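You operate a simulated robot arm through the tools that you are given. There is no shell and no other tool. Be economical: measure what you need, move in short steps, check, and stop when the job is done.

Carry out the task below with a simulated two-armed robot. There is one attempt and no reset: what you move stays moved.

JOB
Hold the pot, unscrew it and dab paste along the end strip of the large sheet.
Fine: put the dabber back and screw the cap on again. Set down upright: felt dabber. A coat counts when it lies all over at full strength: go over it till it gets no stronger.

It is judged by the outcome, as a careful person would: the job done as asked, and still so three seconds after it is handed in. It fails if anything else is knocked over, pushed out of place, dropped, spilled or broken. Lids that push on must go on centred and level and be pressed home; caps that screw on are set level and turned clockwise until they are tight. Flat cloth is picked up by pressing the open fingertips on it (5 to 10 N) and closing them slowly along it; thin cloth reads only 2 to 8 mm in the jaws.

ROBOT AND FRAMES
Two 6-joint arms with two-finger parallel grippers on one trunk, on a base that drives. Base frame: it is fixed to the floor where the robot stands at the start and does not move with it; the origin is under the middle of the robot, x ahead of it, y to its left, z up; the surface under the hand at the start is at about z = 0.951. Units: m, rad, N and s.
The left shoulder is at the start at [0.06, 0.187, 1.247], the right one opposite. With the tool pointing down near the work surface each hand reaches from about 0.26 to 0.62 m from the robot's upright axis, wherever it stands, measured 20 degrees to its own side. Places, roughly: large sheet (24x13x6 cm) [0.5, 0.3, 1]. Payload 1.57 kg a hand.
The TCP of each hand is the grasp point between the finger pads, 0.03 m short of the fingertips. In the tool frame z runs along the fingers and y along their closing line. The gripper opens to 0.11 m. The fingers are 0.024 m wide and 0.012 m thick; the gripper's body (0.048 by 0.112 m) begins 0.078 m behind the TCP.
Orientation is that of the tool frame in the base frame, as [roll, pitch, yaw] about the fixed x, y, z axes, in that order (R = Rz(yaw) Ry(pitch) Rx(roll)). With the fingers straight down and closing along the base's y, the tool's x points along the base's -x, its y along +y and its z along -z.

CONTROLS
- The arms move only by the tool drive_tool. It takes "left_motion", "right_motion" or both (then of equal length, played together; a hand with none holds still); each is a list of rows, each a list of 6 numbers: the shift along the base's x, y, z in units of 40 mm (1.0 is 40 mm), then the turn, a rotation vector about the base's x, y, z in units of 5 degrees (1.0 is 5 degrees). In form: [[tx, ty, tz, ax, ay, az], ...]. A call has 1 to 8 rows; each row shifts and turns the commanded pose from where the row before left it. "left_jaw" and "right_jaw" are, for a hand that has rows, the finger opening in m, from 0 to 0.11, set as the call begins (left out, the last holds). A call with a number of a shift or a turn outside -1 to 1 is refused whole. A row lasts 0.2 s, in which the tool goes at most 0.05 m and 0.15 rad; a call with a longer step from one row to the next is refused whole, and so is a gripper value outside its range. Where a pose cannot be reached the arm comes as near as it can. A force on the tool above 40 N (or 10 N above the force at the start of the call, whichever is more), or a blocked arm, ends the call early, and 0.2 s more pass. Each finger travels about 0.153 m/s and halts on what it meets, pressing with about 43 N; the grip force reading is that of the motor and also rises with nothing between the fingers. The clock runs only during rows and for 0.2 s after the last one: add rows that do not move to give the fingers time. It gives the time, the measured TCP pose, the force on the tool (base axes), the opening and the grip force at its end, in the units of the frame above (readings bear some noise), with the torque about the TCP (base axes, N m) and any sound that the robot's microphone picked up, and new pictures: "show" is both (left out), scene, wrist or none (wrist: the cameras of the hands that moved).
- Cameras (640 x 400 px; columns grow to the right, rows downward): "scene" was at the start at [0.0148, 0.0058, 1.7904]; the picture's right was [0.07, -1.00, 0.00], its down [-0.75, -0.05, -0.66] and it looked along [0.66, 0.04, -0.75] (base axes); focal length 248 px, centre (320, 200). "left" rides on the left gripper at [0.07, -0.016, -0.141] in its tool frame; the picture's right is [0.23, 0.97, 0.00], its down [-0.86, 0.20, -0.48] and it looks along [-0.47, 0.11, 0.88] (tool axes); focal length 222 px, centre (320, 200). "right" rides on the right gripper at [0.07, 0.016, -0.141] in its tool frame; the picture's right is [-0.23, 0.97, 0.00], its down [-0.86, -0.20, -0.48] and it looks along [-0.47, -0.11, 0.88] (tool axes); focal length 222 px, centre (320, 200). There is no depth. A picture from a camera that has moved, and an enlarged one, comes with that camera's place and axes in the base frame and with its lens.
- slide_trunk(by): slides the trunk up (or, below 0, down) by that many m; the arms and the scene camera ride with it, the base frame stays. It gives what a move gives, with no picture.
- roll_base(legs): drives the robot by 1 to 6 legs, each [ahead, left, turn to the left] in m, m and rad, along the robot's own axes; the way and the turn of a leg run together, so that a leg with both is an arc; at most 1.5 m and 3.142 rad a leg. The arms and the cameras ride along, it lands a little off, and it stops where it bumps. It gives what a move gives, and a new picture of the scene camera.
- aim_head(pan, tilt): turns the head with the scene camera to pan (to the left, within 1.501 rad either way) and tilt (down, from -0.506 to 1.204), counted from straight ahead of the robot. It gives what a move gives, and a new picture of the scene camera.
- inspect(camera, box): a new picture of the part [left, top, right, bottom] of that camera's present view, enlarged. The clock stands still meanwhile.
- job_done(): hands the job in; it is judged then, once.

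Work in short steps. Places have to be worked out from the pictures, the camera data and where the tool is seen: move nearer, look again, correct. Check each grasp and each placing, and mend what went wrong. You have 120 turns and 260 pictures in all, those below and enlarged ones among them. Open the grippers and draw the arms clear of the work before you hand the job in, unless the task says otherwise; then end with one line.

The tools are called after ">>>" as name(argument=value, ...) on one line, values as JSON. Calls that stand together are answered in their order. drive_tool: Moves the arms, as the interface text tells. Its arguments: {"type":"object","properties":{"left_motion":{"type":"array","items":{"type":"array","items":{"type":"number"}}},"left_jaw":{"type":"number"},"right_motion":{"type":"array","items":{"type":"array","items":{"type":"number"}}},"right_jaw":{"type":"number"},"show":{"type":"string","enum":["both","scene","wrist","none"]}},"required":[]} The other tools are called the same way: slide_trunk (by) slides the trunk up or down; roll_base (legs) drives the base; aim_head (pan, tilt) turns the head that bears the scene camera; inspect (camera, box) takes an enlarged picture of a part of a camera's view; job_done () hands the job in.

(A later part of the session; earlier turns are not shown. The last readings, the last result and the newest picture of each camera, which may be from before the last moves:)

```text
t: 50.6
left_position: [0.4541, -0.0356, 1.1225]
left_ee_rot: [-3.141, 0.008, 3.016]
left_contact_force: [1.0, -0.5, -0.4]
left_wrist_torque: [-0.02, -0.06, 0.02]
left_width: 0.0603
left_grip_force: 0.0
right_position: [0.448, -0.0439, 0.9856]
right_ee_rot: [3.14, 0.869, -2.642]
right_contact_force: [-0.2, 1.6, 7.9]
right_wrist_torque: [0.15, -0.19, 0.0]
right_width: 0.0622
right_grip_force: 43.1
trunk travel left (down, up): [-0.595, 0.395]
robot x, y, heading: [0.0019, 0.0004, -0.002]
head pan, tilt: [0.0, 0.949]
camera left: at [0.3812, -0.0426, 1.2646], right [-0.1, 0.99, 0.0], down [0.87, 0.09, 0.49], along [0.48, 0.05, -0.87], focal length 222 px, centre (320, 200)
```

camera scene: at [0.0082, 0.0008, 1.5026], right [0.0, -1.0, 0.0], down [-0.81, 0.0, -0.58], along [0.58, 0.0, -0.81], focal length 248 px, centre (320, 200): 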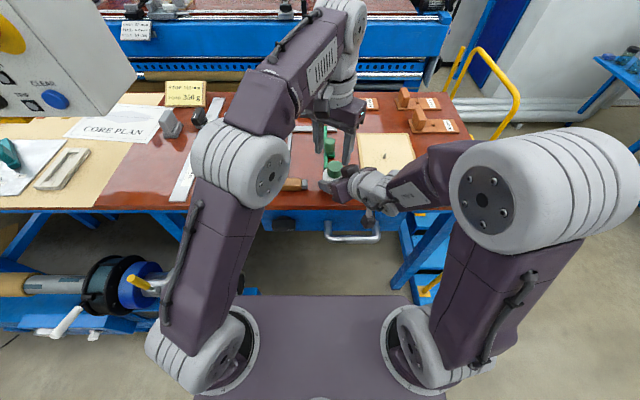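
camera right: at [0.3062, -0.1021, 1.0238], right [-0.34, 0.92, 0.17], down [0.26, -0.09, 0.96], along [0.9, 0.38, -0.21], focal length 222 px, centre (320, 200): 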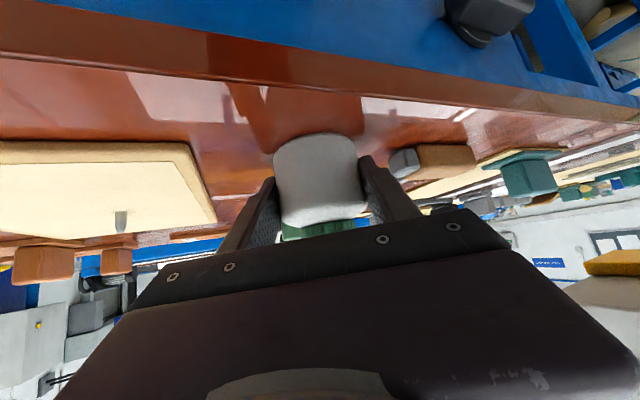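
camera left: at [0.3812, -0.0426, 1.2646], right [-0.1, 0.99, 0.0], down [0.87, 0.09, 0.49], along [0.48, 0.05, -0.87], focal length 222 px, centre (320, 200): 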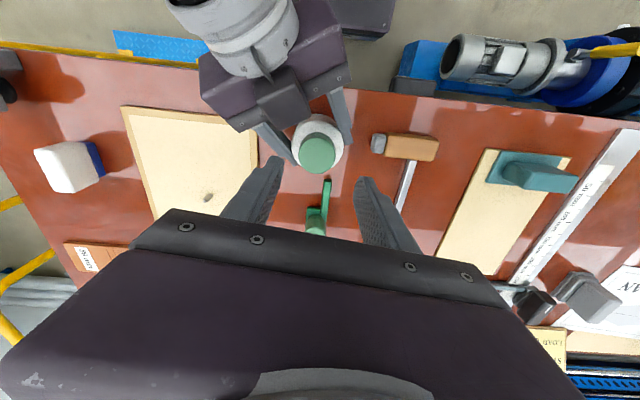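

Clear view: cap centre at about (0.450,-0.0375). I descend to z≈1.048 around the cap.

>>> drive_tool(left_motion=[[-0.05, -0.05, -0.4, 0, 0, 0], [-0.04, 0, -0.5, 0, 0, 0], [0, 0, -0.5, 0, 0, 0], [0, 0, -0.46, 0, 0, 0], [0, 0, 0, 0, 0, 0]], left_jaw=0.06, show="both")

```text
t: 51.8
left_position: [0.4518, -0.0387, 1.0501]
left_ee_rot: [-3.14, 0.006, 3.014]
left_contact_force: [0.6, 1.3, -0.1]
left_wrist_torque: [0.01, 0.01, -0.05]
left_width: 0.06
left_grip_force: 0.1
right_position: [0.4473, -0.0433, 0.9867]
right_ee_rot: [3.138, 0.869, -2.642]
right_contact_force: [1.7, 1.0, 11.8]
right_wrist_torque: [0.11, -0.26, 0.01]
right_width: 0.0623
right_grip_force: 43.4
trunk travel left (down, up): [-0.595, 0.395]
robot x, y, heading: [0.0017, 0.0047, 0.002]
head pan, tilt: [0.0, 0.949]
camera scene: at [0.0083, 0.001, 1.5026], right [0.0, -1.0, 0.0], down [-0.81, 0.0, -0.58], along [0.58, 0.0, -0.81], focal length 248 px, centre (320, 200)
camera left: at [0.3799, -0.0458, 1.1921], right [-0.1, 0.99, 0.0], down [0.87, 0.09, 0.48], along [0.48, 0.05, -0.87], focal length 222 px, centre (320, 200)
```

scene: 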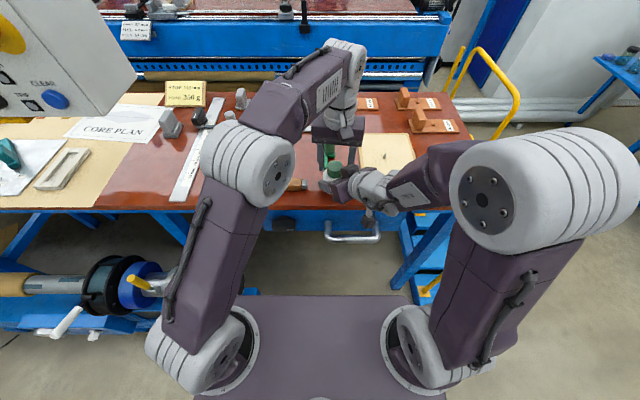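
left: 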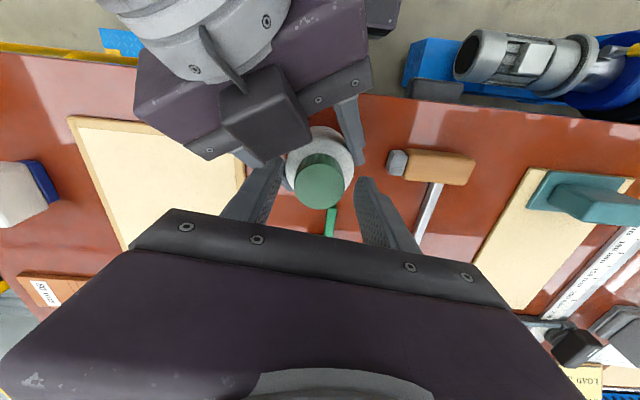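

Cap is between the fingers, centred. Close the left jaw on it.

>>> drive_tool(left_motion=[[-0.05, 0, -0.05, 0, 0, 0], [0, 0, 0, 0, 0, 0], [0, 0, 0, 0, 0, 0]], left_jaw=0.02, show="wrist")

```text
t: 52.6
left_position: [0.4503, -0.0381, 1.0493]
left_ee_rot: [3.141, 0.012, 3.016]
left_contact_force: [16.0, 2.1, 8.3]
left_wrist_torque: [0.07, -0.52, 0.0]
left_width: 0.0381
left_grip_force: 43.0
right_position: [0.4479, -0.0423, 0.9844]
right_ee_rot: [3.14, 0.871, -2.643]
right_contact_force: [-6.9, -0.8, 16.8]
right_wrist_torque: [0.15, -0.74, 0.07]
right_width: 0.0621
right_grip_force: 43.2
trunk travel left (down, up): [-0.595, 0.395]
robot x, y, heading: [-0.0022, -0.0045, 0.004]
head pan, tilt: [0.0, 0.949]
camera left: at [0.3787, -0.0456, 1.1908], right [-0.1, 0.99, 0.0], down [0.87, 0.09, 0.49], along [0.49, 0.05, -0.87], focal length 222 px, centre (320, 200)
```

left: 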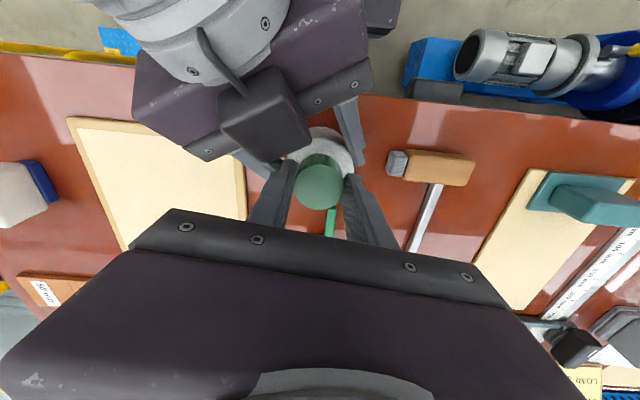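

Cap gripped (38 mm). I relieve the side force and begin unscrewing counter-clockwise.

>>> drive_tool(left_motion=[[0.04, 0, 0, 0, 0, 1], [0, 0, 0.001, 0, 0, 1], [0, 0, 0.001, 0, 0, 1], [0, 0, 0.001, 0, 0, 1], [0, 0, 0.002, 0, 0, 1], [0, 0, 0.002, 0, 0, 1], [0, 0, 0.002, 0, 0, 1], [0, 0, 0.002, 0, 0, 1]], show="wrist")

```text
t: 54.4
left_position: [0.4499, -0.0409, 1.0494]
left_ee_rot: [-3.136, 0.007, -2.569]
left_contact_force: [4.0, -21.7, 27.8]
left_wrist_torque: [-0.31, -0.59, -0.09]
left_width: 0.038
left_grip_force: 43.4
right_position: [0.4481, -0.0424, 0.9857]
right_ee_rot: [3.141, 0.87, -2.638]
right_contact_force: [6.7, 19.8, 4.7]
right_wrist_torque: [-0.77, 0.09, 0.08]
right_width: 0.0622
right_grip_force: 42.9
trunk travel left (down, up): [-0.595, 0.395]
robot x, y, heading: [0.0015, -0.0015, 0.002]
head pan, tilt: [0.0, 0.949]
camera left: at [0.4007, -0.0921, 1.1912], right [-0.72, 0.7, -0.01], down [0.61, 0.63, 0.48], along [0.34, 0.34, -0.88], focal length 222 px, centre (320, 200)
```

left: 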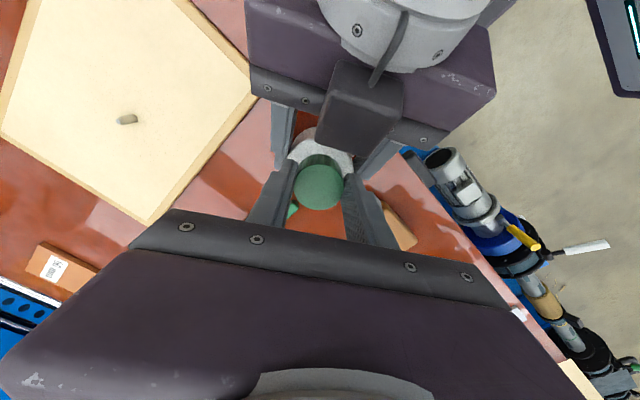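

The cap turns and is rising (force up on the left hand). I follow up 2 mm, ease the side force and keep turning.

>>> drive_tool(left_motion=[[0, -0.05, 0.05, 0, 0, 0.5], [0, 0, 0.005, 0, 0, 1], [0, 0, 0.01, 0, 0, 1], [0, 0, 0.01, 0, 0, 1], [0, 0, 0.01, 0, 0, 1], [0, 0, 0.01, 0, 0, 1], [0, 0, 0.01, 0, 0, 1], [0, 0, 0.01, 0, 0, 1]], show="wrist")

```text
t: 56.3
left_position: [0.4541, -0.0409, 1.0517]
left_ee_rot: [-3.136, 0.005, -1.917]
left_contact_force: [2.0, 0.1, -2.0]
left_wrist_torque: [0.06, -0.05, -0.01]
left_width: 0.0383
left_grip_force: 43.3
right_position: [0.4474, -0.0417, 0.9863]
right_ee_rot: [3.139, 0.871, -2.639]
right_contact_force: [-1.5, -0.2, 2.0]
right_wrist_torque: [0.03, -0.11, 0.02]
right_width: 0.0619
right_grip_force: 42.7
trunk travel left (down, up): [-0.595, 0.395]
robot x, y, heading: [-0.0004, 0.0001, 0.005]
head pan, tilt: [0.0, 0.949]
stopped in row 8 (right hand): the force on the tool passed its limit at 40 N (the readings are from after the stop); the commanded pose is now the measured one
camera left: at [0.4449, -0.1132, 1.1936], right [-0.99, 0.12, -0.01], down [0.1, 0.87, 0.48], along [0.06, 0.48, -0.88], focal length 222 px, centre (320, 200)
```

left: 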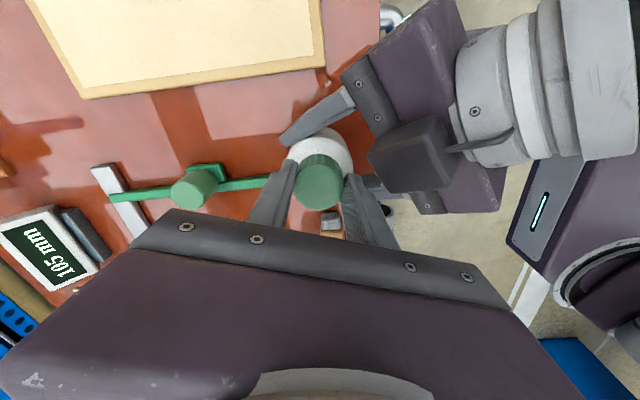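

Now 78° turned with low forces. Another 30° before the finger nears the housing.

>>> drive_tool(left_motion=[[0, 0, 0.01, 0, 0, 1], [0, 0, 0.01, 0, 0, 1], [0, 0, 0.01, 0, 0, 1], [0, 0, 0.01, 0, 0, 1], [0, 0, 0.01, 0, 0, 1], [0, 0, 0.01, 0, 0, 1]], show="wrist")

```text
t: 57.7
left_position: [0.4545, -0.042, 1.0548]
left_ee_rot: [-3.132, 0.003, -1.393]
left_contact_force: [23.9, -3.4, -25.4]
left_wrist_torque: [0.09, -0.63, -0.07]
left_width: 0.038
left_grip_force: 43.4
right_position: [0.4482, -0.0427, 0.9858]
right_ee_rot: [3.14, 0.873, -2.639]
right_contact_force: [-24.1, 3.6, 23.1]
right_wrist_torque: [-0.35, -1.15, 0.12]
right_width: 0.0627
right_grip_force: 42.9
trunk travel left (down, up): [-0.595, 0.395]
robot x, y, heading: [0.0012, -0.0003, -0.001]
head pan, tilt: [0.0, 0.949]
camera left: at [0.4829, -0.1086, 1.196], right [-0.92, -0.4, -0.01], down [-0.35, 0.8, 0.48], along [-0.18, 0.44, -0.88], focal length 222 px, centre (320, 200)
```

left: 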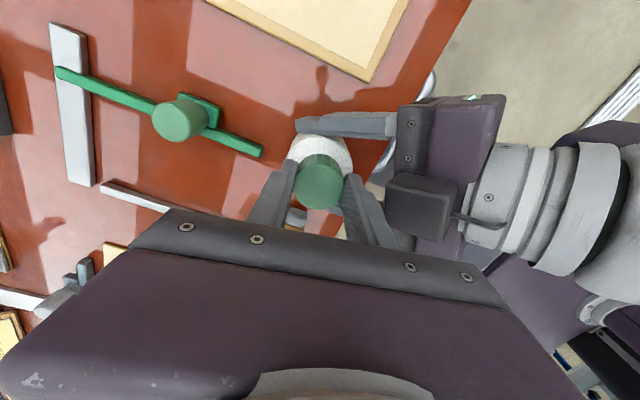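

Pulling up slightly too fast (−25 N); thread still engaged. The finger actually clears the housing, so I ease the forces and continue turning.

>>> drive_tool(left_motion=[[0.04, 0, -0.05, 0, 0, 0.5], [0, 0, 0, 0, 0, 1], [0, 0, 0, 0, 0, 1], [0, 0, 0.005, 0, 0, 1], [0, 0, 0, 0, 0, 1], [0, 0, 0.005, 0, 0, 1]], show="wrist")

```text
t: 59.1
left_position: [0.456, -0.043, 1.0528]
left_ee_rot: [-3.135, 0.002, -0.914]
left_contact_force: [17.6, -6.0, -2.5]
left_wrist_torque: [-0.47, -0.68, -0.08]
left_width: 0.0379
left_grip_force: 42.5
right_position: [0.4493, -0.0424, 0.9862]
right_ee_rot: [3.139, 0.872, -2.642]
right_contact_force: [-11.8, 4.7, 11.6]
right_wrist_torque: [0.15, -0.32, 0.1]
right_width: 0.0619
right_grip_force: 42.9
trunk travel left (down, up): [-0.595, 0.395]
robot x, y, heading: [0.0019, -0.0012, -0.002]
head pan, tilt: [0.0, 0.949]
camera left: at [0.5116, -0.0881, 1.1953], right [-0.63, -0.77, -0.01], down [-0.68, 0.55, 0.48], along [-0.37, 0.31, -0.88], focal length 222 px, centre (320, 200)
```

left: 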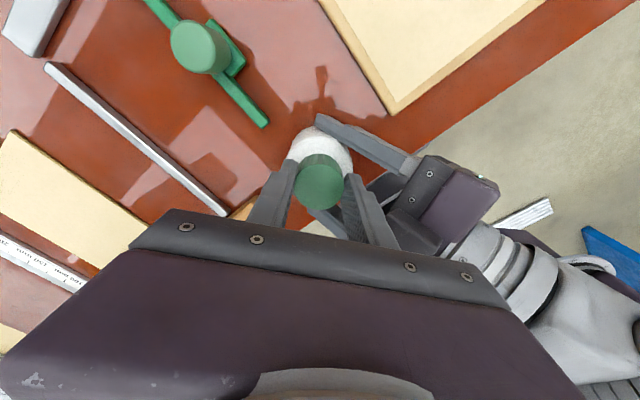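

135° turned, clear of the housing. Ease side force and continue with two strokes.

>>> drive_tool(left_motion=[[0.04, -0.015, 0, 0, 0, 1], [0, 0, 0.003, 0, 0, 1], [0, 0, 0.003, 0, 0, 1], [0, 0, 0.003, 0, 0, 1], [0, 0, 0.003, 0, 0, 1], [0, 0, 0.003, 0, 0, 1], [0, 0, 0.003, 0, 0, 1], [0, 0, 0.003, 0, 0, 1]], show="none")

>>> drive_tool(left_motion=[[0, 0, 0.003, 0, 0, 1], [0, 0, 0.003, 0, 0, 1], [0, 0, 0.003, 0, 0, 1], [0, 0, 0.003, 0, 0, 1]], show="both")

```text
t: 60.1
left_position: [0.4623, -0.0325, 1.0536]
left_ee_rot: [3.122, -0.001, -0.624]
left_contact_force: [1.4, -1.2, 4.2]
left_wrist_torque: [0.17, 0.53, -0.06]
left_width: 0.0381
left_grip_force: 42.8
left hand out of reach, approached as far as the arm can: row 4
right_position: [0.4498, -0.04, 0.9871]
right_ee_rot: [-3.139, 0.878, -2.623]
right_contact_force: [0.6, 1.3, 0.2]
right_wrist_torque: [-0.24, -0.6, -0.01]
right_width: 0.0625
right_grip_force: 43.0
trunk travel left (down, up): [-0.595, 0.395]
robot x, y, heading: [0.0044, -0.0005, 0.001]
head pan, tilt: [0.0, 0.949]
stopped in row 4 (left hand): the force on the tool passed its limit at 48 N (the readings are from after the stop); the commanded pose is now the measured one
```

```text
t: 60.4
left_position: [0.4652, -0.0275, 1.0543]
left_ee_rot: [3.101, -0.009, -0.595]
left_contact_force: [2.4, -1.8, 2.1]
left_wrist_torque: [0.14, 0.53, -0.03]
left_width: 0.0382
left_grip_force: 43.0
left hand out of reach, approached as far as the arm can: row 1
right_position: [0.4489, -0.0353, 0.9866]
right_ee_rot: [-3.133, 0.881, -2.609]
right_contact_force: [-1.5, 2.2, 0.0]
right_wrist_torque: [-0.16, -0.63, 0.07]
right_width: 0.0632
right_grip_force: 42.9
trunk travel left (down, up): [-0.595, 0.395]
robot x, y, heading: [0.0036, -0.0005, 0.001]
head pan, tilt: [0.0, 0.949]
stopped in row 1 (left hand): the force on the tool passed its limit at 47 N (the readings are from after the stop); the commanded pose is now the measured one
camera scene: at [0.0094, 0.0012, 1.5025], right [0.0, -1.0, 0.0], down [-0.81, 0.0, -0.58], along [0.58, 0.0, -0.81], focal length 248 px, centre (320, 200)
camera left: at [0.5342, -0.0463, 1.1964], right [-0.36, -0.93, 0.04], down [-0.81, 0.33, 0.48], along [-0.46, 0.14, -0.88], focal length 222 px, centre (320, 200)
```

scene: 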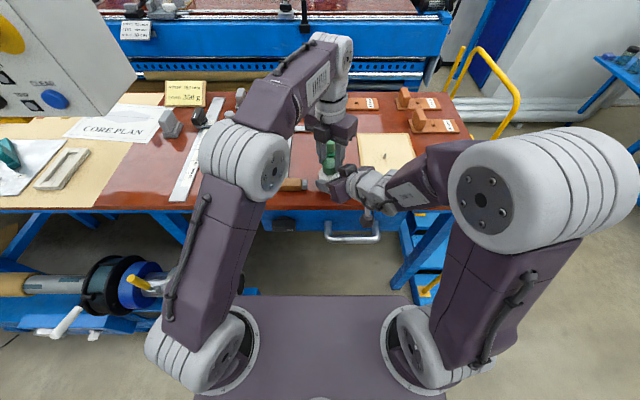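
left: 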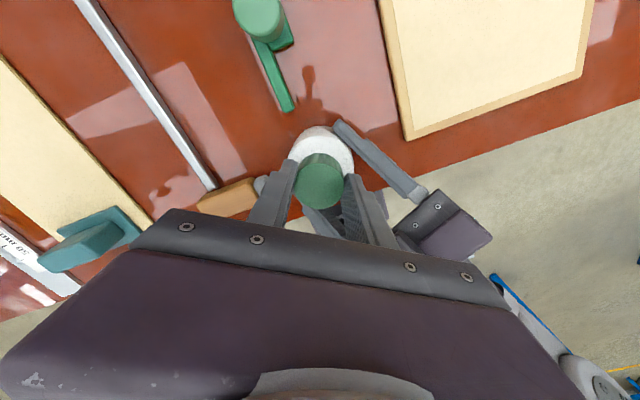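

The wrist reached its turning limit (~150° done). I open the jaw, lift clear, and look at the cap before winding back.

>>> drive_tool(left_motion=[[0, 0, 0, 0, 0, 0], [0, 0, 0, 0, 0, 0]], left_jaw=0.056, show="none")

>>> drive_tool(left_motion=[[-0.1, -0.05, 0.5, 0, 0, -1], [-0.1, -0.1, 0.5, 0, 0, -1], [-0.1, -0.1, 0.5, 0, 0, -1], [0, -0.05, 0.4, 0, 0, -1], [0, 0, 0, 0, 0, -1], [0, 0, 0, 0, 0, -1], [0, 0, 0, 0, 0, -1], [0, 0, 0, 0, 0, -1]], show="both")

```text
t: 61.0
left_position: [0.4645, -0.0275, 1.0552]
left_ee_rot: [3.101, -0.008, -0.594]
left_contact_force: [0.1, 0.0, -0.5]
left_wrist_torque: [0.01, 0.0, 0.04]
left_width: 0.056
left_grip_force: 0.0
right_position: [0.4489, -0.0364, 0.9888]
right_ee_rot: [-3.136, 0.884, -2.612]
right_contact_force: [1.3, 0.4, -0.4]
right_wrist_torque: [0.04, -0.06, -0.03]
right_width: 0.0627
right_grip_force: 43.2
trunk travel left (down, up): [-0.595, 0.395]
robot x, y, heading: [-0.0001, -0.0024, 0.001]
head pan, tilt: [0.0, 0.949]
```

```text
t: 62.8
left_position: [0.444, -0.0352, 1.1249]
left_ee_rot: [3.103, -0.01, -1.295]
left_contact_force: [0.3, 0.0, 0.8]
left_wrist_torque: [0.02, -0.01, 0.0]
left_width: 0.056
left_grip_force: 0.0
left hand out of reach, approached as far as the arm can: row 4
right_position: [0.4499, -0.036, 0.9883]
right_ee_rot: [-3.138, 0.882, -2.611]
right_contact_force: [-0.4, 0.1, -0.5]
right_wrist_torque: [0.02, -0.02, 0.04]
right_width: 0.0625
right_grip_force: 43.0
trunk travel left (down, up): [-0.595, 0.395]
robot x, y, heading: [-0.0015, -0.0003, 0.001]
head pan, tilt: [0.0, 0.949]
camera scene: at [0.0095, 0.0005, 1.5025], right [0.0, -1.0, 0.0], down [-0.81, 0.0, -0.58], along [0.58, 0.0, -0.81], focal length 248 px, centre (320, 200)
camera left: at [0.4844, -0.0943, 1.2676], right [-0.87, -0.48, 0.04], down [-0.41, 0.78, 0.48], along [-0.26, 0.4, -0.88], focal length 222 px, centre (320, 200)
```

scene: 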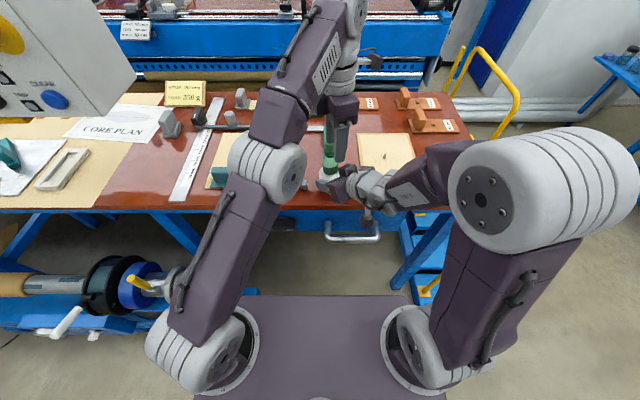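
left: 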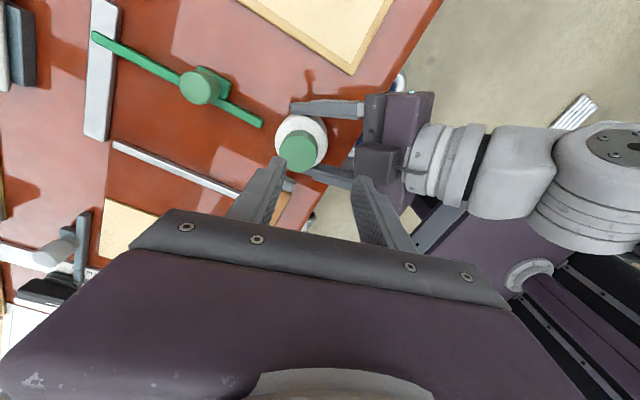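

I wind the left wrist back (levelling it too) while above the housing.

>>> drive_tool(left_motion=[[0, 0, 0, 0.12, -0.42, -0.8], [0, 0, 0, 0, 0, -1], [0, 0, 0, 0, 0, -1], [0, 0, 0, 0, 0, -1], [0, 0, 0, 0, 0, -1], [0, 0, 0, 0, 0, -1], [0, 0, 0, 0, 0, -1], [0, 0, 0, 0, 0, -1]], show="none")

>>> drive_tool(left_motion=[[0, 0, 0, 0, 0, -1], [0, 0, 0, 0, 0, -1], [0, 0, 0, 0, 0, -1], [0, 0, 0, 0, 0, -1], [0, 0, 0, 0, 0, -1], [0, 0, 0, 0, 0, -1], [0, 0, 0, 0, 0, -1], [0, 0, 0, 0, 0, -1]], show="none")

>>> drive_tool(left_motion=[[0, 0, 0, 0, 0, -1], [0, 0, 0, 0, 0, -1], [0, 0, 0, 0, 0, -1], [0, 0, 0, 0, 0, -1], [0, 0, 0, 0, 0, -1], [0, 0, 0, 0, 0, -1], [0, 0, 0, 0, 0, -1], [0, 0, 0, 0, 0, -1]], show="none")

>>> drive_tool(left_motion=[[0, 0, 0, 0, 0, -1], [0, 0, 0, 0, 0, -1], [0, 0, 0, 0, 0, -1], [0, 0, 0, 0, 0, -1], [0, 0, 0, 0, 0, -1], [0, 0, 0, 0, 0, -1], [0, 0, 0, 0, 0, -1], [0, 0, 0, 0, 0, -1]], show="none")

>>> drive_tool(left_motion=[[0, 0, 0, 0, 0, -1], [0, 0, 0, 0, 0, -1], [0, 0, 0, 0, 0, -1], [0, 0, 0, 0, 0, -1], [0, 0, 0, 0, 0, -1], [0, 0, 0, 0, 0, -1], [0, 0, 0, 0, 0, 0]], show="wrist")

```text
t: 64.6
left_position: [0.4458, -0.0351, 1.1278]
left_ee_rot: [3.139, -0.008, -1.975]
left_contact_force: [0.5, -0.4, 0.4]
left_wrist_torque: [-0.01, 0.03, 0.0]
left_width: 0.0559
left_grip_force: 0.1
right_position: [0.4487, -0.0371, 0.9879]
right_ee_rot: [-3.137, 0.884, -2.61]
right_contact_force: [1.0, -0.5, -0.7]
right_wrist_torque: [0.0, 0.0, 0.02]
right_width: 0.0624
right_grip_force: 42.6
trunk travel left (down, up): [-0.595, 0.395]
robot x, y, heading: [0.0009, 0.0005, 0.001]
head pan, tilt: [0.0, 0.949]
```

```text
t: 66.4
left_position: [0.4461, -0.0357, 1.1267]
left_ee_rot: [3.138, -0.008, -2.673]
left_contact_force: [-0.4, 0.0, -0.3]
left_wrist_torque: [0.01, 0.02, 0.03]
left_width: 0.0562
left_grip_force: 0.1
right_position: [0.4484, -0.037, 0.9879]
right_ee_rot: [-3.137, 0.884, -2.611]
right_contact_force: [0.9, 0.1, 0.3]
right_wrist_torque: [-0.03, 0.01, -0.02]
right_width: 0.0624
right_grip_force: 42.9
trunk travel left (down, up): [-0.595, 0.395]
robot x, y, heading: [0.0017, -0.0006, -0.0]
head pan, tilt: [0.0, 0.949]
```

```text
t: 68.2
left_position: [0.4458, -0.0345, 1.1267]
left_ee_rot: [3.138, -0.004, 2.912]
left_contact_force: [0.2, -0.5, 0.2]
left_wrist_torque: [0.02, 0.0, 0.0]
left_width: 0.0561
left_grip_force: 0.0
right_position: [0.4488, -0.0354, 0.989]
right_ee_rot: [-3.137, 0.882, -2.609]
right_contact_force: [0.3, -0.2, -0.6]
right_wrist_torque: [-0.05, 0.01, 0.0]
right_width: 0.0623
right_grip_force: 43.0
trunk travel left (down, up): [-0.595, 0.395]
robot x, y, heading: [0.0001, 0.0001, -0.003]
head pan, tilt: [0.0, 0.949]
```

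```text
t: 70.0
left_position: [0.4455, -0.0355, 1.1262]
left_ee_rot: [3.138, -0.006, 2.211]
left_contact_force: [-0.9, 0.2, -0.3]
left_wrist_torque: [0.01, 0.01, -0.01]
left_width: 0.0558
left_grip_force: 0.1
right_position: [0.4494, -0.0366, 0.987]
right_ee_rot: [-3.136, 0.883, -2.611]
right_contact_force: [-1.5, 0.3, -0.1]
right_wrist_torque: [-0.03, 0.01, -0.01]
right_width: 0.0623
right_grip_force: 42.7
trunk travel left (down, up): [-0.595, 0.395]
robot x, y, heading: [-0.001, 0.0012, 0.0]
head pan, tilt: [0.0, 0.949]
```

```text
t: 71.6
left_position: [0.4458, -0.0348, 1.1262]
left_ee_rot: [3.14, -0.007, 1.689]
left_contact_force: [0.4, 0.2, -0.2]
left_wrist_torque: [0.02, 0.01, 0.02]
left_width: 0.056
left_grip_force: 0.1
right_position: [0.4507, -0.0353, 0.9875]
right_ee_rot: [-3.138, 0.883, -2.61]
right_contact_force: [-0.5, -0.1, 0.0]
right_wrist_torque: [0.0, -0.01, 0.01]
right_width: 0.0623
right_grip_force: 43.5
trunk travel left (down, up): [-0.595, 0.395]
robot x, y, heading: [-0.0015, 0.0009, 0.003]
head pan, tilt: [0.0, 0.949]
camera left: at [0.4212, 0.0317, 1.2689], right [0.94, 0.34, 0.0], down [0.3, -0.83, 0.47], along [0.16, -0.44, -0.88], focal length 222 px, centre (320, 200)
```

left: 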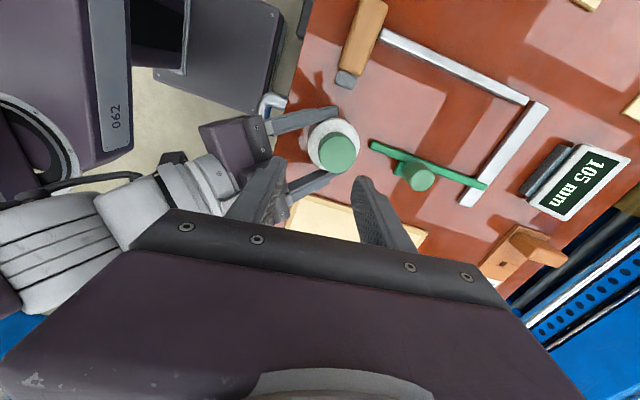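

I turn back another 40° to keep the finger away from the housing at descent, and check the cap location again (it looks shifted to about (0.464,-0.022)).

>>> drive_tool(left_motion=[[0, 0, 0, 0, 0, -1], [0, 0, 0, 0, 0, -1], [0, 0, 0, 0, 0, -1], [0, 0, 0, 0, 0, -1], [0, 0, 0, 0, 0, -1], [0, 0, 0, 0, 0, -1], [0, 0, 0, 0, 0, -1], [0, 0, 0, 0, 0, -1]], show="wrist")

>>> inspect(camera="scene", box=[270, 120, 390, 220])

>>> inspect(camera="right", box=[200, 60, 440, 240])

```text
t: 73.4
left_position: [0.4455, -0.0352, 1.1271]
left_ee_rot: [3.139, -0.007, 0.992]
left_contact_force: [-0.8, 0.2, -0.3]
left_wrist_torque: [0.01, 0.0, 0.01]
left_width: 0.0562
left_grip_force: 0.2
right_position: [0.4494, -0.037, 0.9884]
right_ee_rot: [-3.136, 0.883, -2.61]
right_contact_force: [0.2, -0.3, -0.7]
right_wrist_torque: [-0.02, 0.0, 0.0]
right_width: 0.0622
right_grip_force: 43.2
trunk travel left (down, up): [-0.595, 0.395]
robot x, y, heading: [0.0015, 0.0029, 0.001]
head pan, tilt: [0.0, 0.949]
camera left: at [0.4698, 0.0321, 1.269], right [0.94, -0.34, 0.0], down [-0.3, -0.83, 0.47], along [-0.16, -0.45, -0.88], focal length 222 px, centre (320, 200)
```

left: 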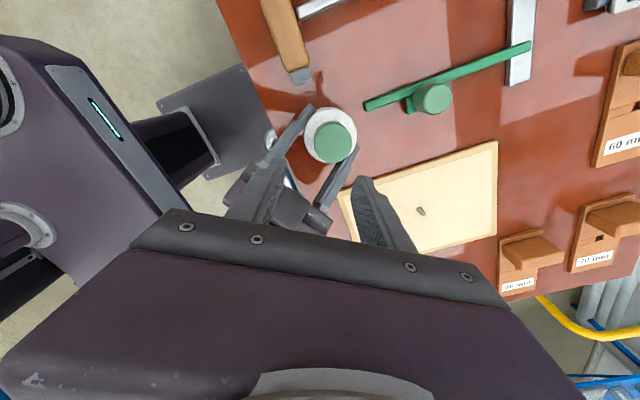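

```text
4.00 times, centred on (330, 170) of scene
camera zoom: at [0.0097, 0.0005, 1.5025], right [0.0, -1.0, 0.0], down [-0.81, 0.0, -0.58], along [0.58, 0.0, -0.81], focal length 990 px, centre (280, 320)
```

zoom: 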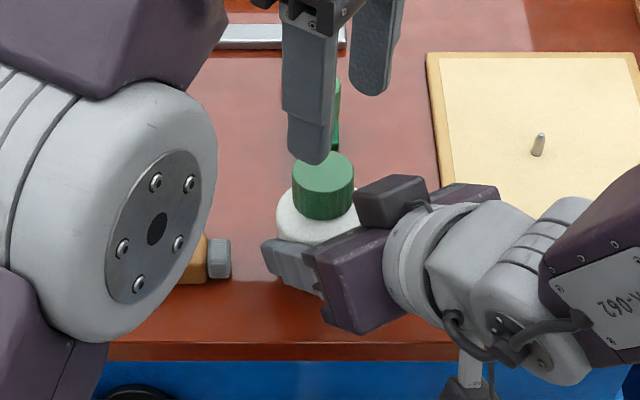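

```text
2.22 times, centred on (320, 150) of right
camera zoom: at [0.308, -0.099, 1.0239], right [-0.36, 0.92, 0.17], down [0.25, -0.08, 0.97], along [0.9, 0.39, -0.2], focal length 494 px, centre (320, 311)
```

zoom: 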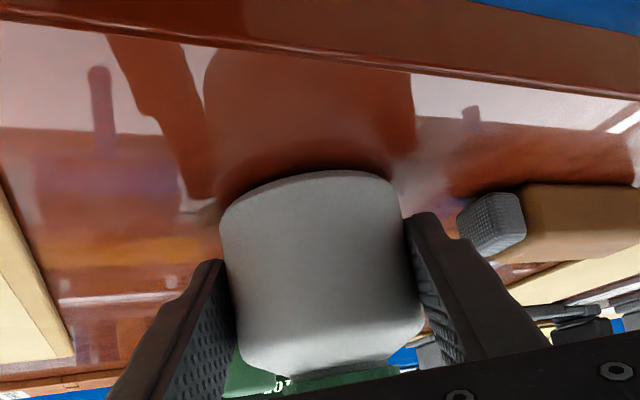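

Cap axis now ≈(0.460,-0.027). I move over it and descend, then grip.

>>> drive_tool(left_motion=[[0.18, 0.1, -0.2, 0, 0, 0], [0.18, 0.1, -0.4, 0, 0, 0], [0, 0, -0.4, 0, 0, 0], [0, 0, -0.4, 0, 0, 0], [0, 0, 0, 0, 0, 0]], show="wrist")

```text
t: 74.6
left_position: [0.4613, -0.0274, 1.0706]
left_ee_rot: [3.138, -0.004, 0.993]
left_contact_force: [-0.4, 0.6, 0.5]
left_wrist_torque: [0.01, 0.03, 0.01]
left_width: 0.0558
left_grip_force: 0.1
right_position: [0.4495, -0.0366, 0.9891]
right_ee_rot: [-3.137, 0.883, -2.611]
right_contact_force: [-0.6, -0.1, -0.2]
right_wrist_torque: [0.01, 0.02, 0.02]
right_width: 0.0624
right_grip_force: 42.5
trunk travel left (down, up): [-0.595, 0.395]
robot x, y, heading: [-0.0005, -0.0017, -0.004]
head pan, tilt: [0.0, 0.949]
camera left: at [0.484, 0.0396, 1.2127], right [0.94, -0.34, 0.0], down [-0.3, -0.83, 0.47], along [-0.16, -0.45, -0.88], focal length 222 px, centre (320, 200)
```

left: 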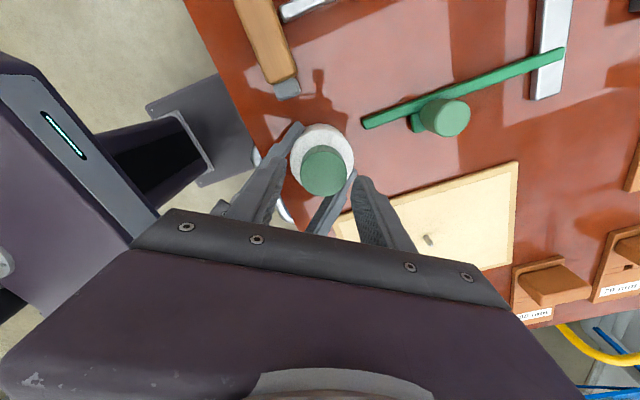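

Well aligned. Descend the last 18 mm and close on the cap.

>>> drive_tool(left_motion=[[0.03, 0.03, -0.22, 0, 0, 0], [0, 0, -0.22, 0, 0, 0], [0, 0, 0, 0, 0, 0]], show="none")

>>> drive_tool(left_motion=[[0, 0, 0, 0, 0, 0], [0, 0, 0, 0, 0, 0]], left_jaw=0.02, show="wrist")

```text
t: 75.4
left_position: [0.461, -0.0254, 1.0533]
left_ee_rot: [3.138, -0.005, 0.994]
left_contact_force: [-0.3, -0.4, -0.4]
left_wrist_torque: [-0.01, -0.02, 0.0]
left_width: 0.0559
left_grip_force: 0.0
right_position: [0.4495, -0.0371, 0.9873]
right_ee_rot: [-3.136, 0.883, -2.613]
right_contact_force: [0.2, -0.4, -0.2]
right_wrist_torque: [0.02, -0.02, 0.03]
right_width: 0.0624
right_grip_force: 43.2
trunk travel left (down, up): [-0.595, 0.395]
robot x, y, heading: [-0.0003, 0.0006, 0.006]
head pan, tilt: [0.0, 0.949]
```

```text
t: 76.0
left_position: [0.4614, -0.0257, 1.0538]
left_ee_rot: [3.133, -0.006, 0.995]
left_contact_force: [16.2, -8.1, -1.6]
left_wrist_torque: [-0.23, -0.48, -0.01]
left_width: 0.0387
left_grip_force: 43.0
right_position: [0.449, -0.0357, 0.9879]
right_ee_rot: [-3.136, 0.881, -2.607]
right_contact_force: [-15.6, 7.3, 2.7]
right_wrist_torque: [-0.2, -0.72, 0.25]
right_width: 0.0625
right_grip_force: 42.7
trunk travel left (down, up): [-0.595, 0.395]
robot x, y, heading: [-0.0008, 0.0045, 0.007]
head pan, tilt: [0.0, 0.949]
camera left: at [0.4861, 0.0407, 1.1955], right [0.94, -0.34, 0.01], down [-0.3, -0.83, 0.47], along [-0.16, -0.45, -0.88], focal length 222 px, centre (320, 200)
```

left: 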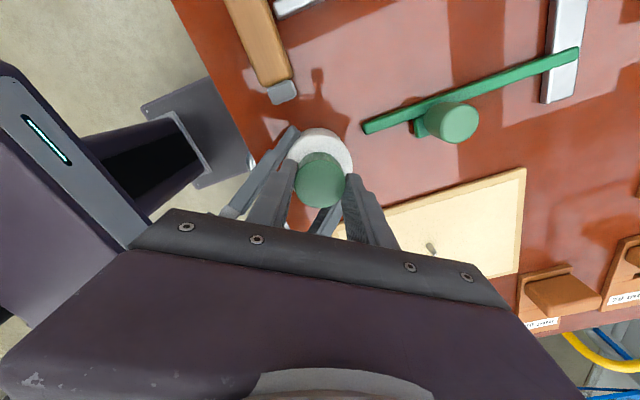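

Gripped. Ease the side force and unscrew on.

>>> drive_tool(left_motion=[[0.04, -0.02, 0, 0, 0, 1], [0, 0, 0.002, 0, 0, 1], [0, 0, 0.002, 0, 0, 1], [0, 0, 0.002, 0, 0, 1], [0, 0, 0.002, 0, 0, 1], [0, 0, 0.002, 0, 0, 1], [0, 0, 0.002, 0, 0, 1], [0, 0, 0.002, 0, 0, 1]], show="none")

>>> drive_tool(left_motion=[[0, 0, 0.002, 0, 0, 1], [0, 0, 0.002, 0, 0, 1], [0, 0, 0.002, 0, 0, 1], [0, 0, 0.002, 0, 0, 1], [0, 0, 0.002, 0, 0, 1], [0, 0, 0.002, 0, 0, 1], [0, 0, 0.002, 0, 0, 1], [0, 0, 0.002, 0, 0, 1]], show="wrist")

```text
t: 77.8
left_position: [0.4622, -0.026, 1.0535]
left_ee_rot: [3.14, -0.008, 1.693]
left_contact_force: [-0.2, -2.0, -0.2]
left_wrist_torque: [-0.02, 0.0, 0.0]
left_width: 0.0384
left_grip_force: 43.0
right_position: [0.4501, -0.0368, 0.9887]
right_ee_rot: [-3.136, 0.883, -2.615]
right_contact_force: [0.5, 1.7, 0.1]
right_wrist_torque: [-0.04, 0.04, 0.01]
right_width: 0.0622
right_grip_force: 43.3
trunk travel left (down, up): [-0.595, 0.395]
robot x, y, heading: [0.0002, 0.0009, 0.001]
head pan, tilt: [0.0, 0.949]
```

```text
t: 79.6
left_position: [0.4627, -0.0265, 1.0548]
left_ee_rot: [3.14, -0.006, 2.39]
left_contact_force: [-8.2, -0.9, -0.5]
left_wrist_torque: [-0.01, 0.37, -0.04]
left_width: 0.0384
left_grip_force: 43.0
right_position: [0.4493, -0.0362, 0.9877]
right_ee_rot: [-3.136, 0.883, -2.61]
right_contact_force: [7.3, 1.6, -0.8]
right_wrist_torque: [-0.05, 0.26, -0.03]
right_width: 0.062
right_grip_force: 42.8
trunk travel left (down, up): [-0.595, 0.395]
robot x, y, heading: [-0.0013, -0.0009, -0.001]
head pan, tilt: [0.0, 0.949]
camera left: at [0.4013, 0.0086, 1.1967], right [0.5, 0.87, 0.0], down [0.76, -0.44, 0.47], along [0.41, -0.23, -0.88], focal length 222 px, centre (320, 200)
```

left: 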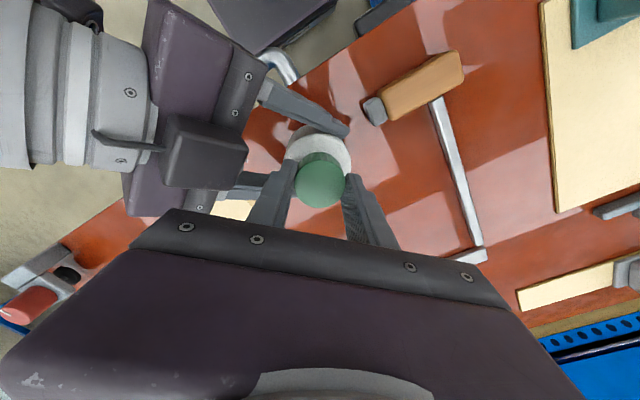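

Smooth; about 230° so far. A quick upward test of 3 mm tells whether the thread is free.

>>> drive_tool(left_motion=[[0, 0, 0.04, 0, 0, 0], [0, 0, 0.03, 0, 0, 0]], show="wrist")

```text
t: 80.2
left_position: [0.4619, -0.0272, 1.0567]
left_ee_rot: [3.139, -0.007, 2.39]
left_contact_force: [-8.6, -2.3, -3.9]
left_wrist_torque: [-0.11, 0.36, -0.04]
left_width: 0.0384
left_grip_force: 43.8
right_position: [0.4509, -0.0368, 0.988]
right_ee_rot: [-3.137, 0.883, -2.611]
right_contact_force: [9.4, 2.3, 1.7]
right_wrist_torque: [-0.08, 0.32, -0.06]
right_width: 0.0623
right_grip_force: 42.5
trunk travel left (down, up): [-0.595, 0.395]
robot x, y, heading: [-0.0012, -0.0027, 0.001]
head pan, tilt: [0.0, 0.949]
camera left: at [0.4015, 0.0086, 1.1994], right [0.5, 0.87, 0.0], down [0.76, -0.44, 0.47], along [0.41, -0.23, -0.88], focal length 222 px, centre (320, 200)
```

left: 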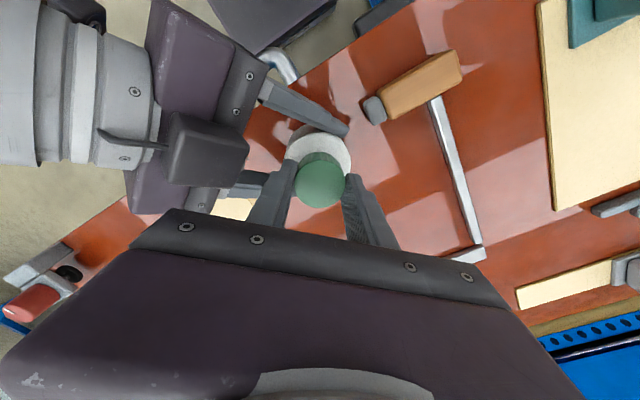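

Only −4 N: it follows. I turn 40° more while lifting 4 mm, then see.

>>> drive_tool(left_motion=[[-0.02, 0, 0.01, 0, 0, 1], [0, 0, 0.01, 0, 0, 1], [0, 0, 0.01, 0, 0, 1], [0, 0, 0.01, 0, 0, 1], [0, 0, 0.01, 0, 0, 1], [0, 0, 0.01, 0, 0, 1], [0, 0, 0.02, 0, 0, 1], [0, 0, 0.02, 0, 0, 1]], show="both")

```text
t: 82.0
left_position: [0.4634, -0.0263, 1.0615]
left_ee_rot: [3.139, -0.009, 3.088]
left_contact_force: [-14.7, -6.9, -2.8]
left_wrist_torque: [-0.23, 0.53, -0.08]
left_width: 0.0382
left_grip_force: 43.0
right_position: [0.4509, -0.0363, 0.9879]
right_ee_rot: [-3.136, 0.883, -2.61]
right_contact_force: [13.2, 6.5, 0.3]
right_wrist_torque: [-0.22, 0.48, 0.05]
right_width: 0.0621
right_grip_force: 43.0
trunk travel left (down, up): [-0.595, 0.395]
robot x, y, heading: [0.0005, -0.0025, 0.001]
head pan, tilt: [0.0, 0.949]
camera scene: at [0.0098, 0.0005, 1.5025], right [0.0, -1.0, 0.0], down [-0.81, 0.0, -0.58], along [0.58, 0.0, -0.81], focal length 248 px, centre (320, 200)
camera left: at [0.3933, -0.0396, 1.2033], right [-0.17, 0.98, 0.0], down [0.87, 0.15, 0.47], along [0.46, 0.09, -0.88], focal length 222 px, centre (320, 200)
```

scene: 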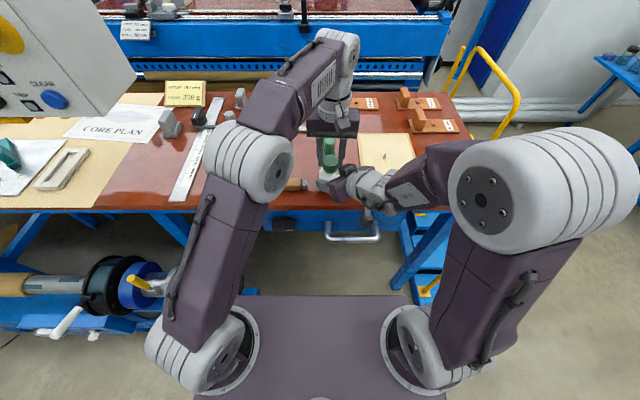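
left: 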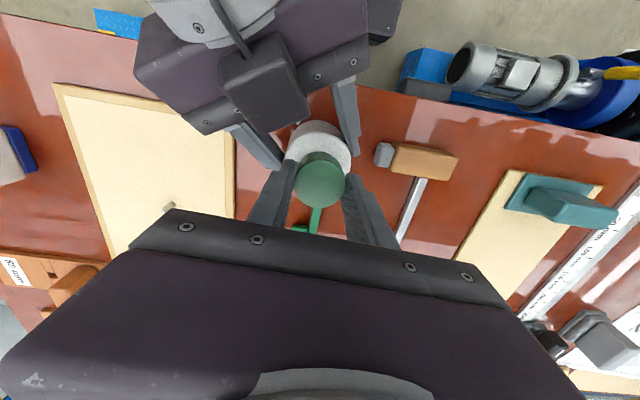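

Inspect whether the cap has really risen off the pot.

>>> inspect(camera="scene", box=[300, 130, 380, 200])

>>> inspect(camera="right", box=[200, 80, 440, 240])

```text
5.71 times, centred on (340, 165) of scene
camera zoom: at [0.0098, 0.0005, 1.5025], right [0.0, -1.0, 0.0], down [-0.81, 0.0, -0.58], along [0.58, 0.0, -0.81], focal length 1414 px, centre (206, 400)
```

zoom: 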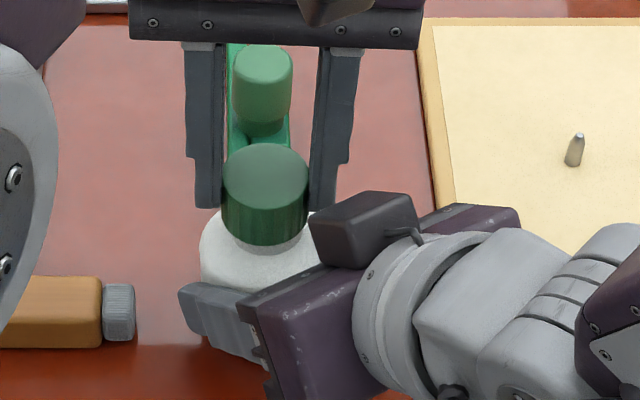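

```text
2.50 times, centred on (320, 160) of right
camera zoom: at [0.3084, -0.0989, 1.0241], right [-0.36, 0.91, 0.17], down [0.25, -0.08, 0.97], along [0.9, 0.4, -0.2], focal length 555 px, centre (320, 300)
```

zoom: 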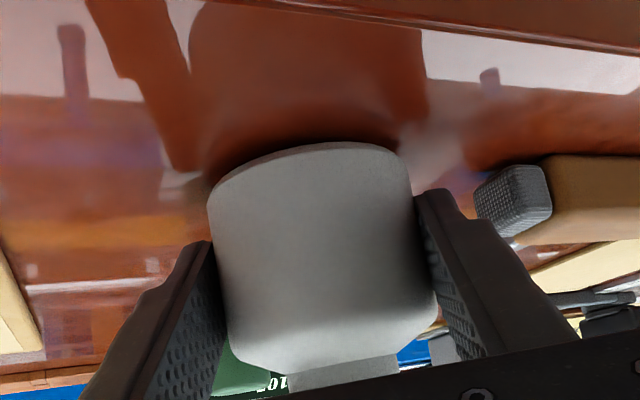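

The white neck shows beneath the cap – it's free. Lift it straight up and look underneath.

>>> drive_tool(left_motion=[[0, 0, 0.15, 0, 0, 0], [0, 0, 0.3, 0, 0, 0], [0, 0, 0.3, 0, 0, 0], [0, 0, 0.3, 0, 0, 0], [0, 0, 0.3, 0, 0, 0]], show="both")

>>> inspect(camera="scene", box=[300, 110, 400, 200])

```text
t: 83.2
left_position: [0.4624, -0.027, 1.1149]
left_ee_rot: [3.139, -0.005, 3.087]
left_contact_force: [-0.1, 0.1, -0.4]
left_wrist_torque: [0.01, -0.01, 0.03]
left_width: 0.0383
left_grip_force: 42.9
right_position: [0.4488, -0.0376, 0.9873]
right_ee_rot: [-3.135, 0.88, -2.612]
right_contact_force: [-0.7, -0.3, 2.9]
right_wrist_torque: [0.07, -0.1, -0.02]
right_width: 0.0623
right_grip_force: 42.8
trunk travel left (down, up): [-0.595, 0.395]
robot x, y, heading: [0.0028, 0.0024, -0.0]
head pan, tilt: [0.0, 0.949]
camera scene: at [0.0091, 0.0004, 1.5025], right [0.0, -1.0, 0.0], down [-0.81, 0.0, -0.58], along [0.58, 0.0, -0.81], focal length 248 px, centre (320, 200)
camera left: at [0.3917, -0.0393, 1.2574], right [-0.17, 0.98, 0.0], down [0.87, 0.15, 0.47], along [0.47, 0.09, -0.88], focal length 222 px, centre (320, 200)
```

scene: 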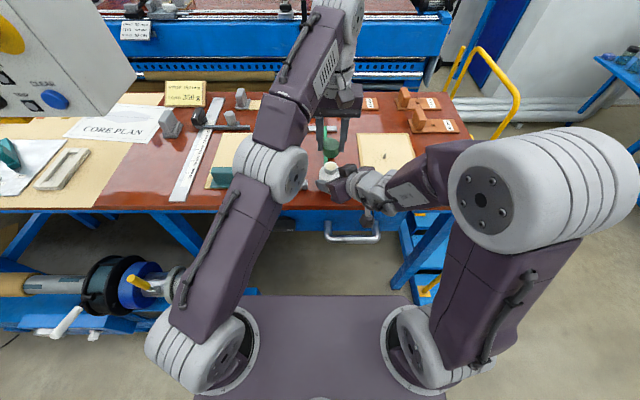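
left: 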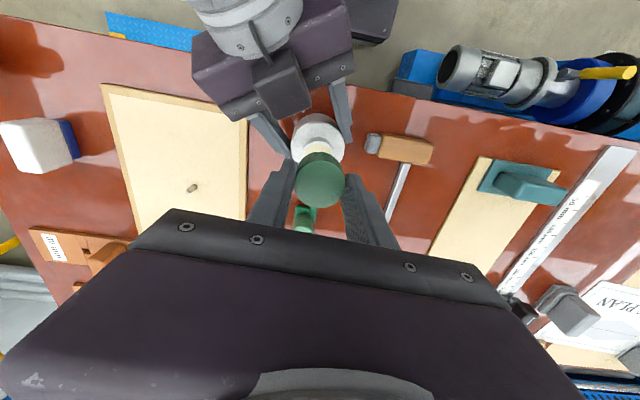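

```text
4.44 times, centred on (350, 155) of scene
camera zoom: at [0.0091, 0.0004, 1.5025], right [0.0, -1.0, 0.0], down [-0.81, 0.0, -0.58], along [0.58, 0.0, -0.81], focal length 1100 px, centre (187, 400)
```

zoom: 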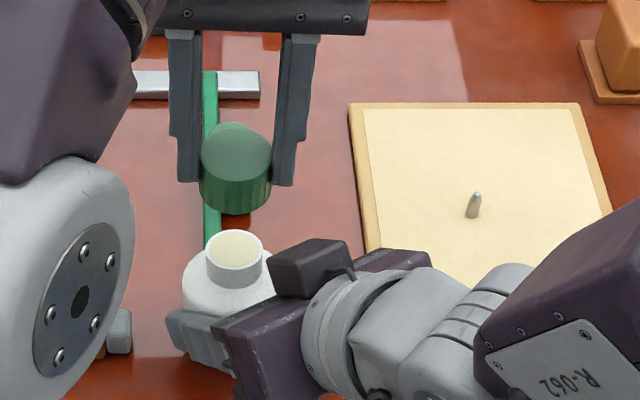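

The cap is off: no brush in it, the pot is open and full. The brown block with the felt end is the dabber. I set the cap down at a free spot near (0.412,0.155).

>>> drive_tool(left_motion=[[0, 0.5, 0, 0, 0, 0], [-0.1, 0.8, 0, 0, 0, 0], [-0.3, 0.8, 0, 0, 0, 0], [-0.3, 0.8, 0, 0, 0, 0], [-0.3, 0.8, 0, 0, 0, 0], [-0.25, 0.85, -0.5, 0, 0, 0], [0, 0, -0.9, 0, 0, 0], [0, 0, -0.9, 0, 0, 0]], show="both")

```text
t: 85.0
left_position: [0.4124, 0.1569, 1.0223]
left_ee_rot: [3.138, -0.006, 3.089]
left_contact_force: [-0.1, 0.9, 0.7]
left_wrist_torque: [-0.01, 0.0, -0.01]
left_width: 0.0384
left_grip_force: 43.1
right_position: [0.4485, -0.0361, 0.9875]
right_ee_rot: [-3.135, 0.88, -2.611]
right_contact_force: [-0.6, 0.1, -1.8]
right_wrist_torque: [-0.02, 0.0, 0.01]
right_width: 0.0621
right_grip_force: 42.8
trunk travel left (down, up): [-0.595, 0.395]
robot x, y, heading: [0.0001, 0.0004, 0.002]
head pan, tilt: [0.0, 0.949]
camera scene: at [0.0099, 0.0008, 1.5025], right [0.0, -1.0, 0.0], down [-0.81, 0.0, -0.58], along [0.58, 0.0, -0.81], focal length 248 px, centre (320, 200)
camera left: at [0.3425, 0.1441, 1.1648], right [-0.17, 0.98, 0.0], down [0.87, 0.15, 0.47], along [0.47, 0.09, -0.88], focal length 222 px, centre (320, 200)
```

scene: 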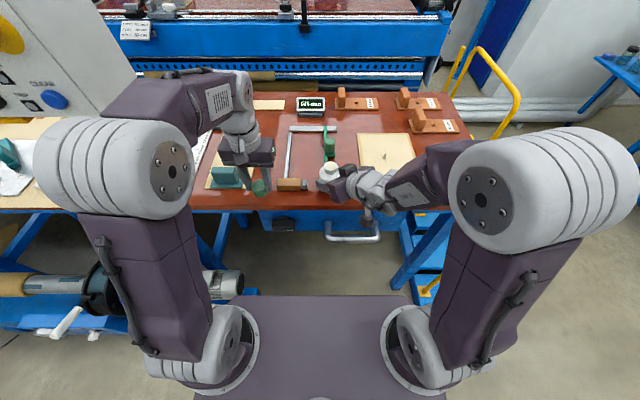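
left: 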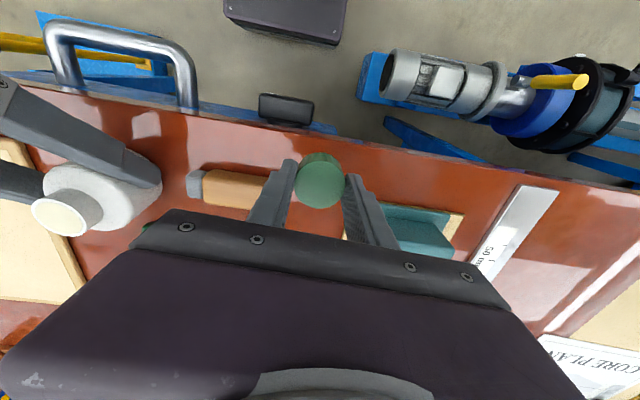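

Lower slowly until it touches the table.

>>> drive_tool(left_motion=[[0, 0, -0.15, 0, 0, 0], [0, 0, -0.1, 0, 0, 0], [0, 0, -0.1, 0, 0, 0], [0, 0, -0.1, 0, 0, 0], [0, 0, -0.1, 0, 0, 0], [0, 0, -0.08, 0, 0, 0], [0, 0, -0.08, 0, 0, 0], [0, 0, -0.05, 0, 0, 0]], show="wrist")

```text
t: 86.8
left_position: [0.4112, 0.1544, 0.9938]
left_ee_rot: [3.14, -0.005, 3.09]
left_contact_force: [-1.2, 0.6, 0.3]
left_wrist_torque: [0.01, -0.01, 0.0]
left_width: 0.0384
left_grip_force: 43.3
right_position: [0.4505, -0.036, 0.9882]
right_ee_rot: [-3.138, 0.881, -2.61]
right_contact_force: [0.1, -0.4, -2.1]
right_wrist_torque: [0.03, 0.03, -0.01]
right_width: 0.0621
right_grip_force: 43.3
trunk travel left (down, up): [-0.595, 0.395]
robot x, y, heading: [-0.0031, 0.0004, -0.0]
head pan, tilt: [0.0, 0.949]
camera left: at [0.343, 0.1425, 1.1348], right [-0.17, 0.98, 0.0], down [0.87, 0.15, 0.47], along [0.47, 0.09, -0.88], focal length 222 px, centre (320, 200)
```

left: 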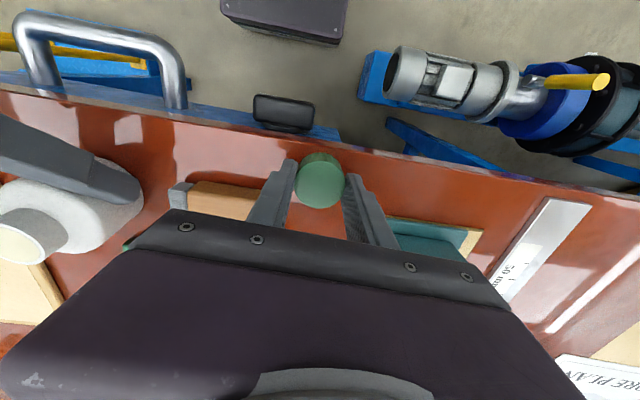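

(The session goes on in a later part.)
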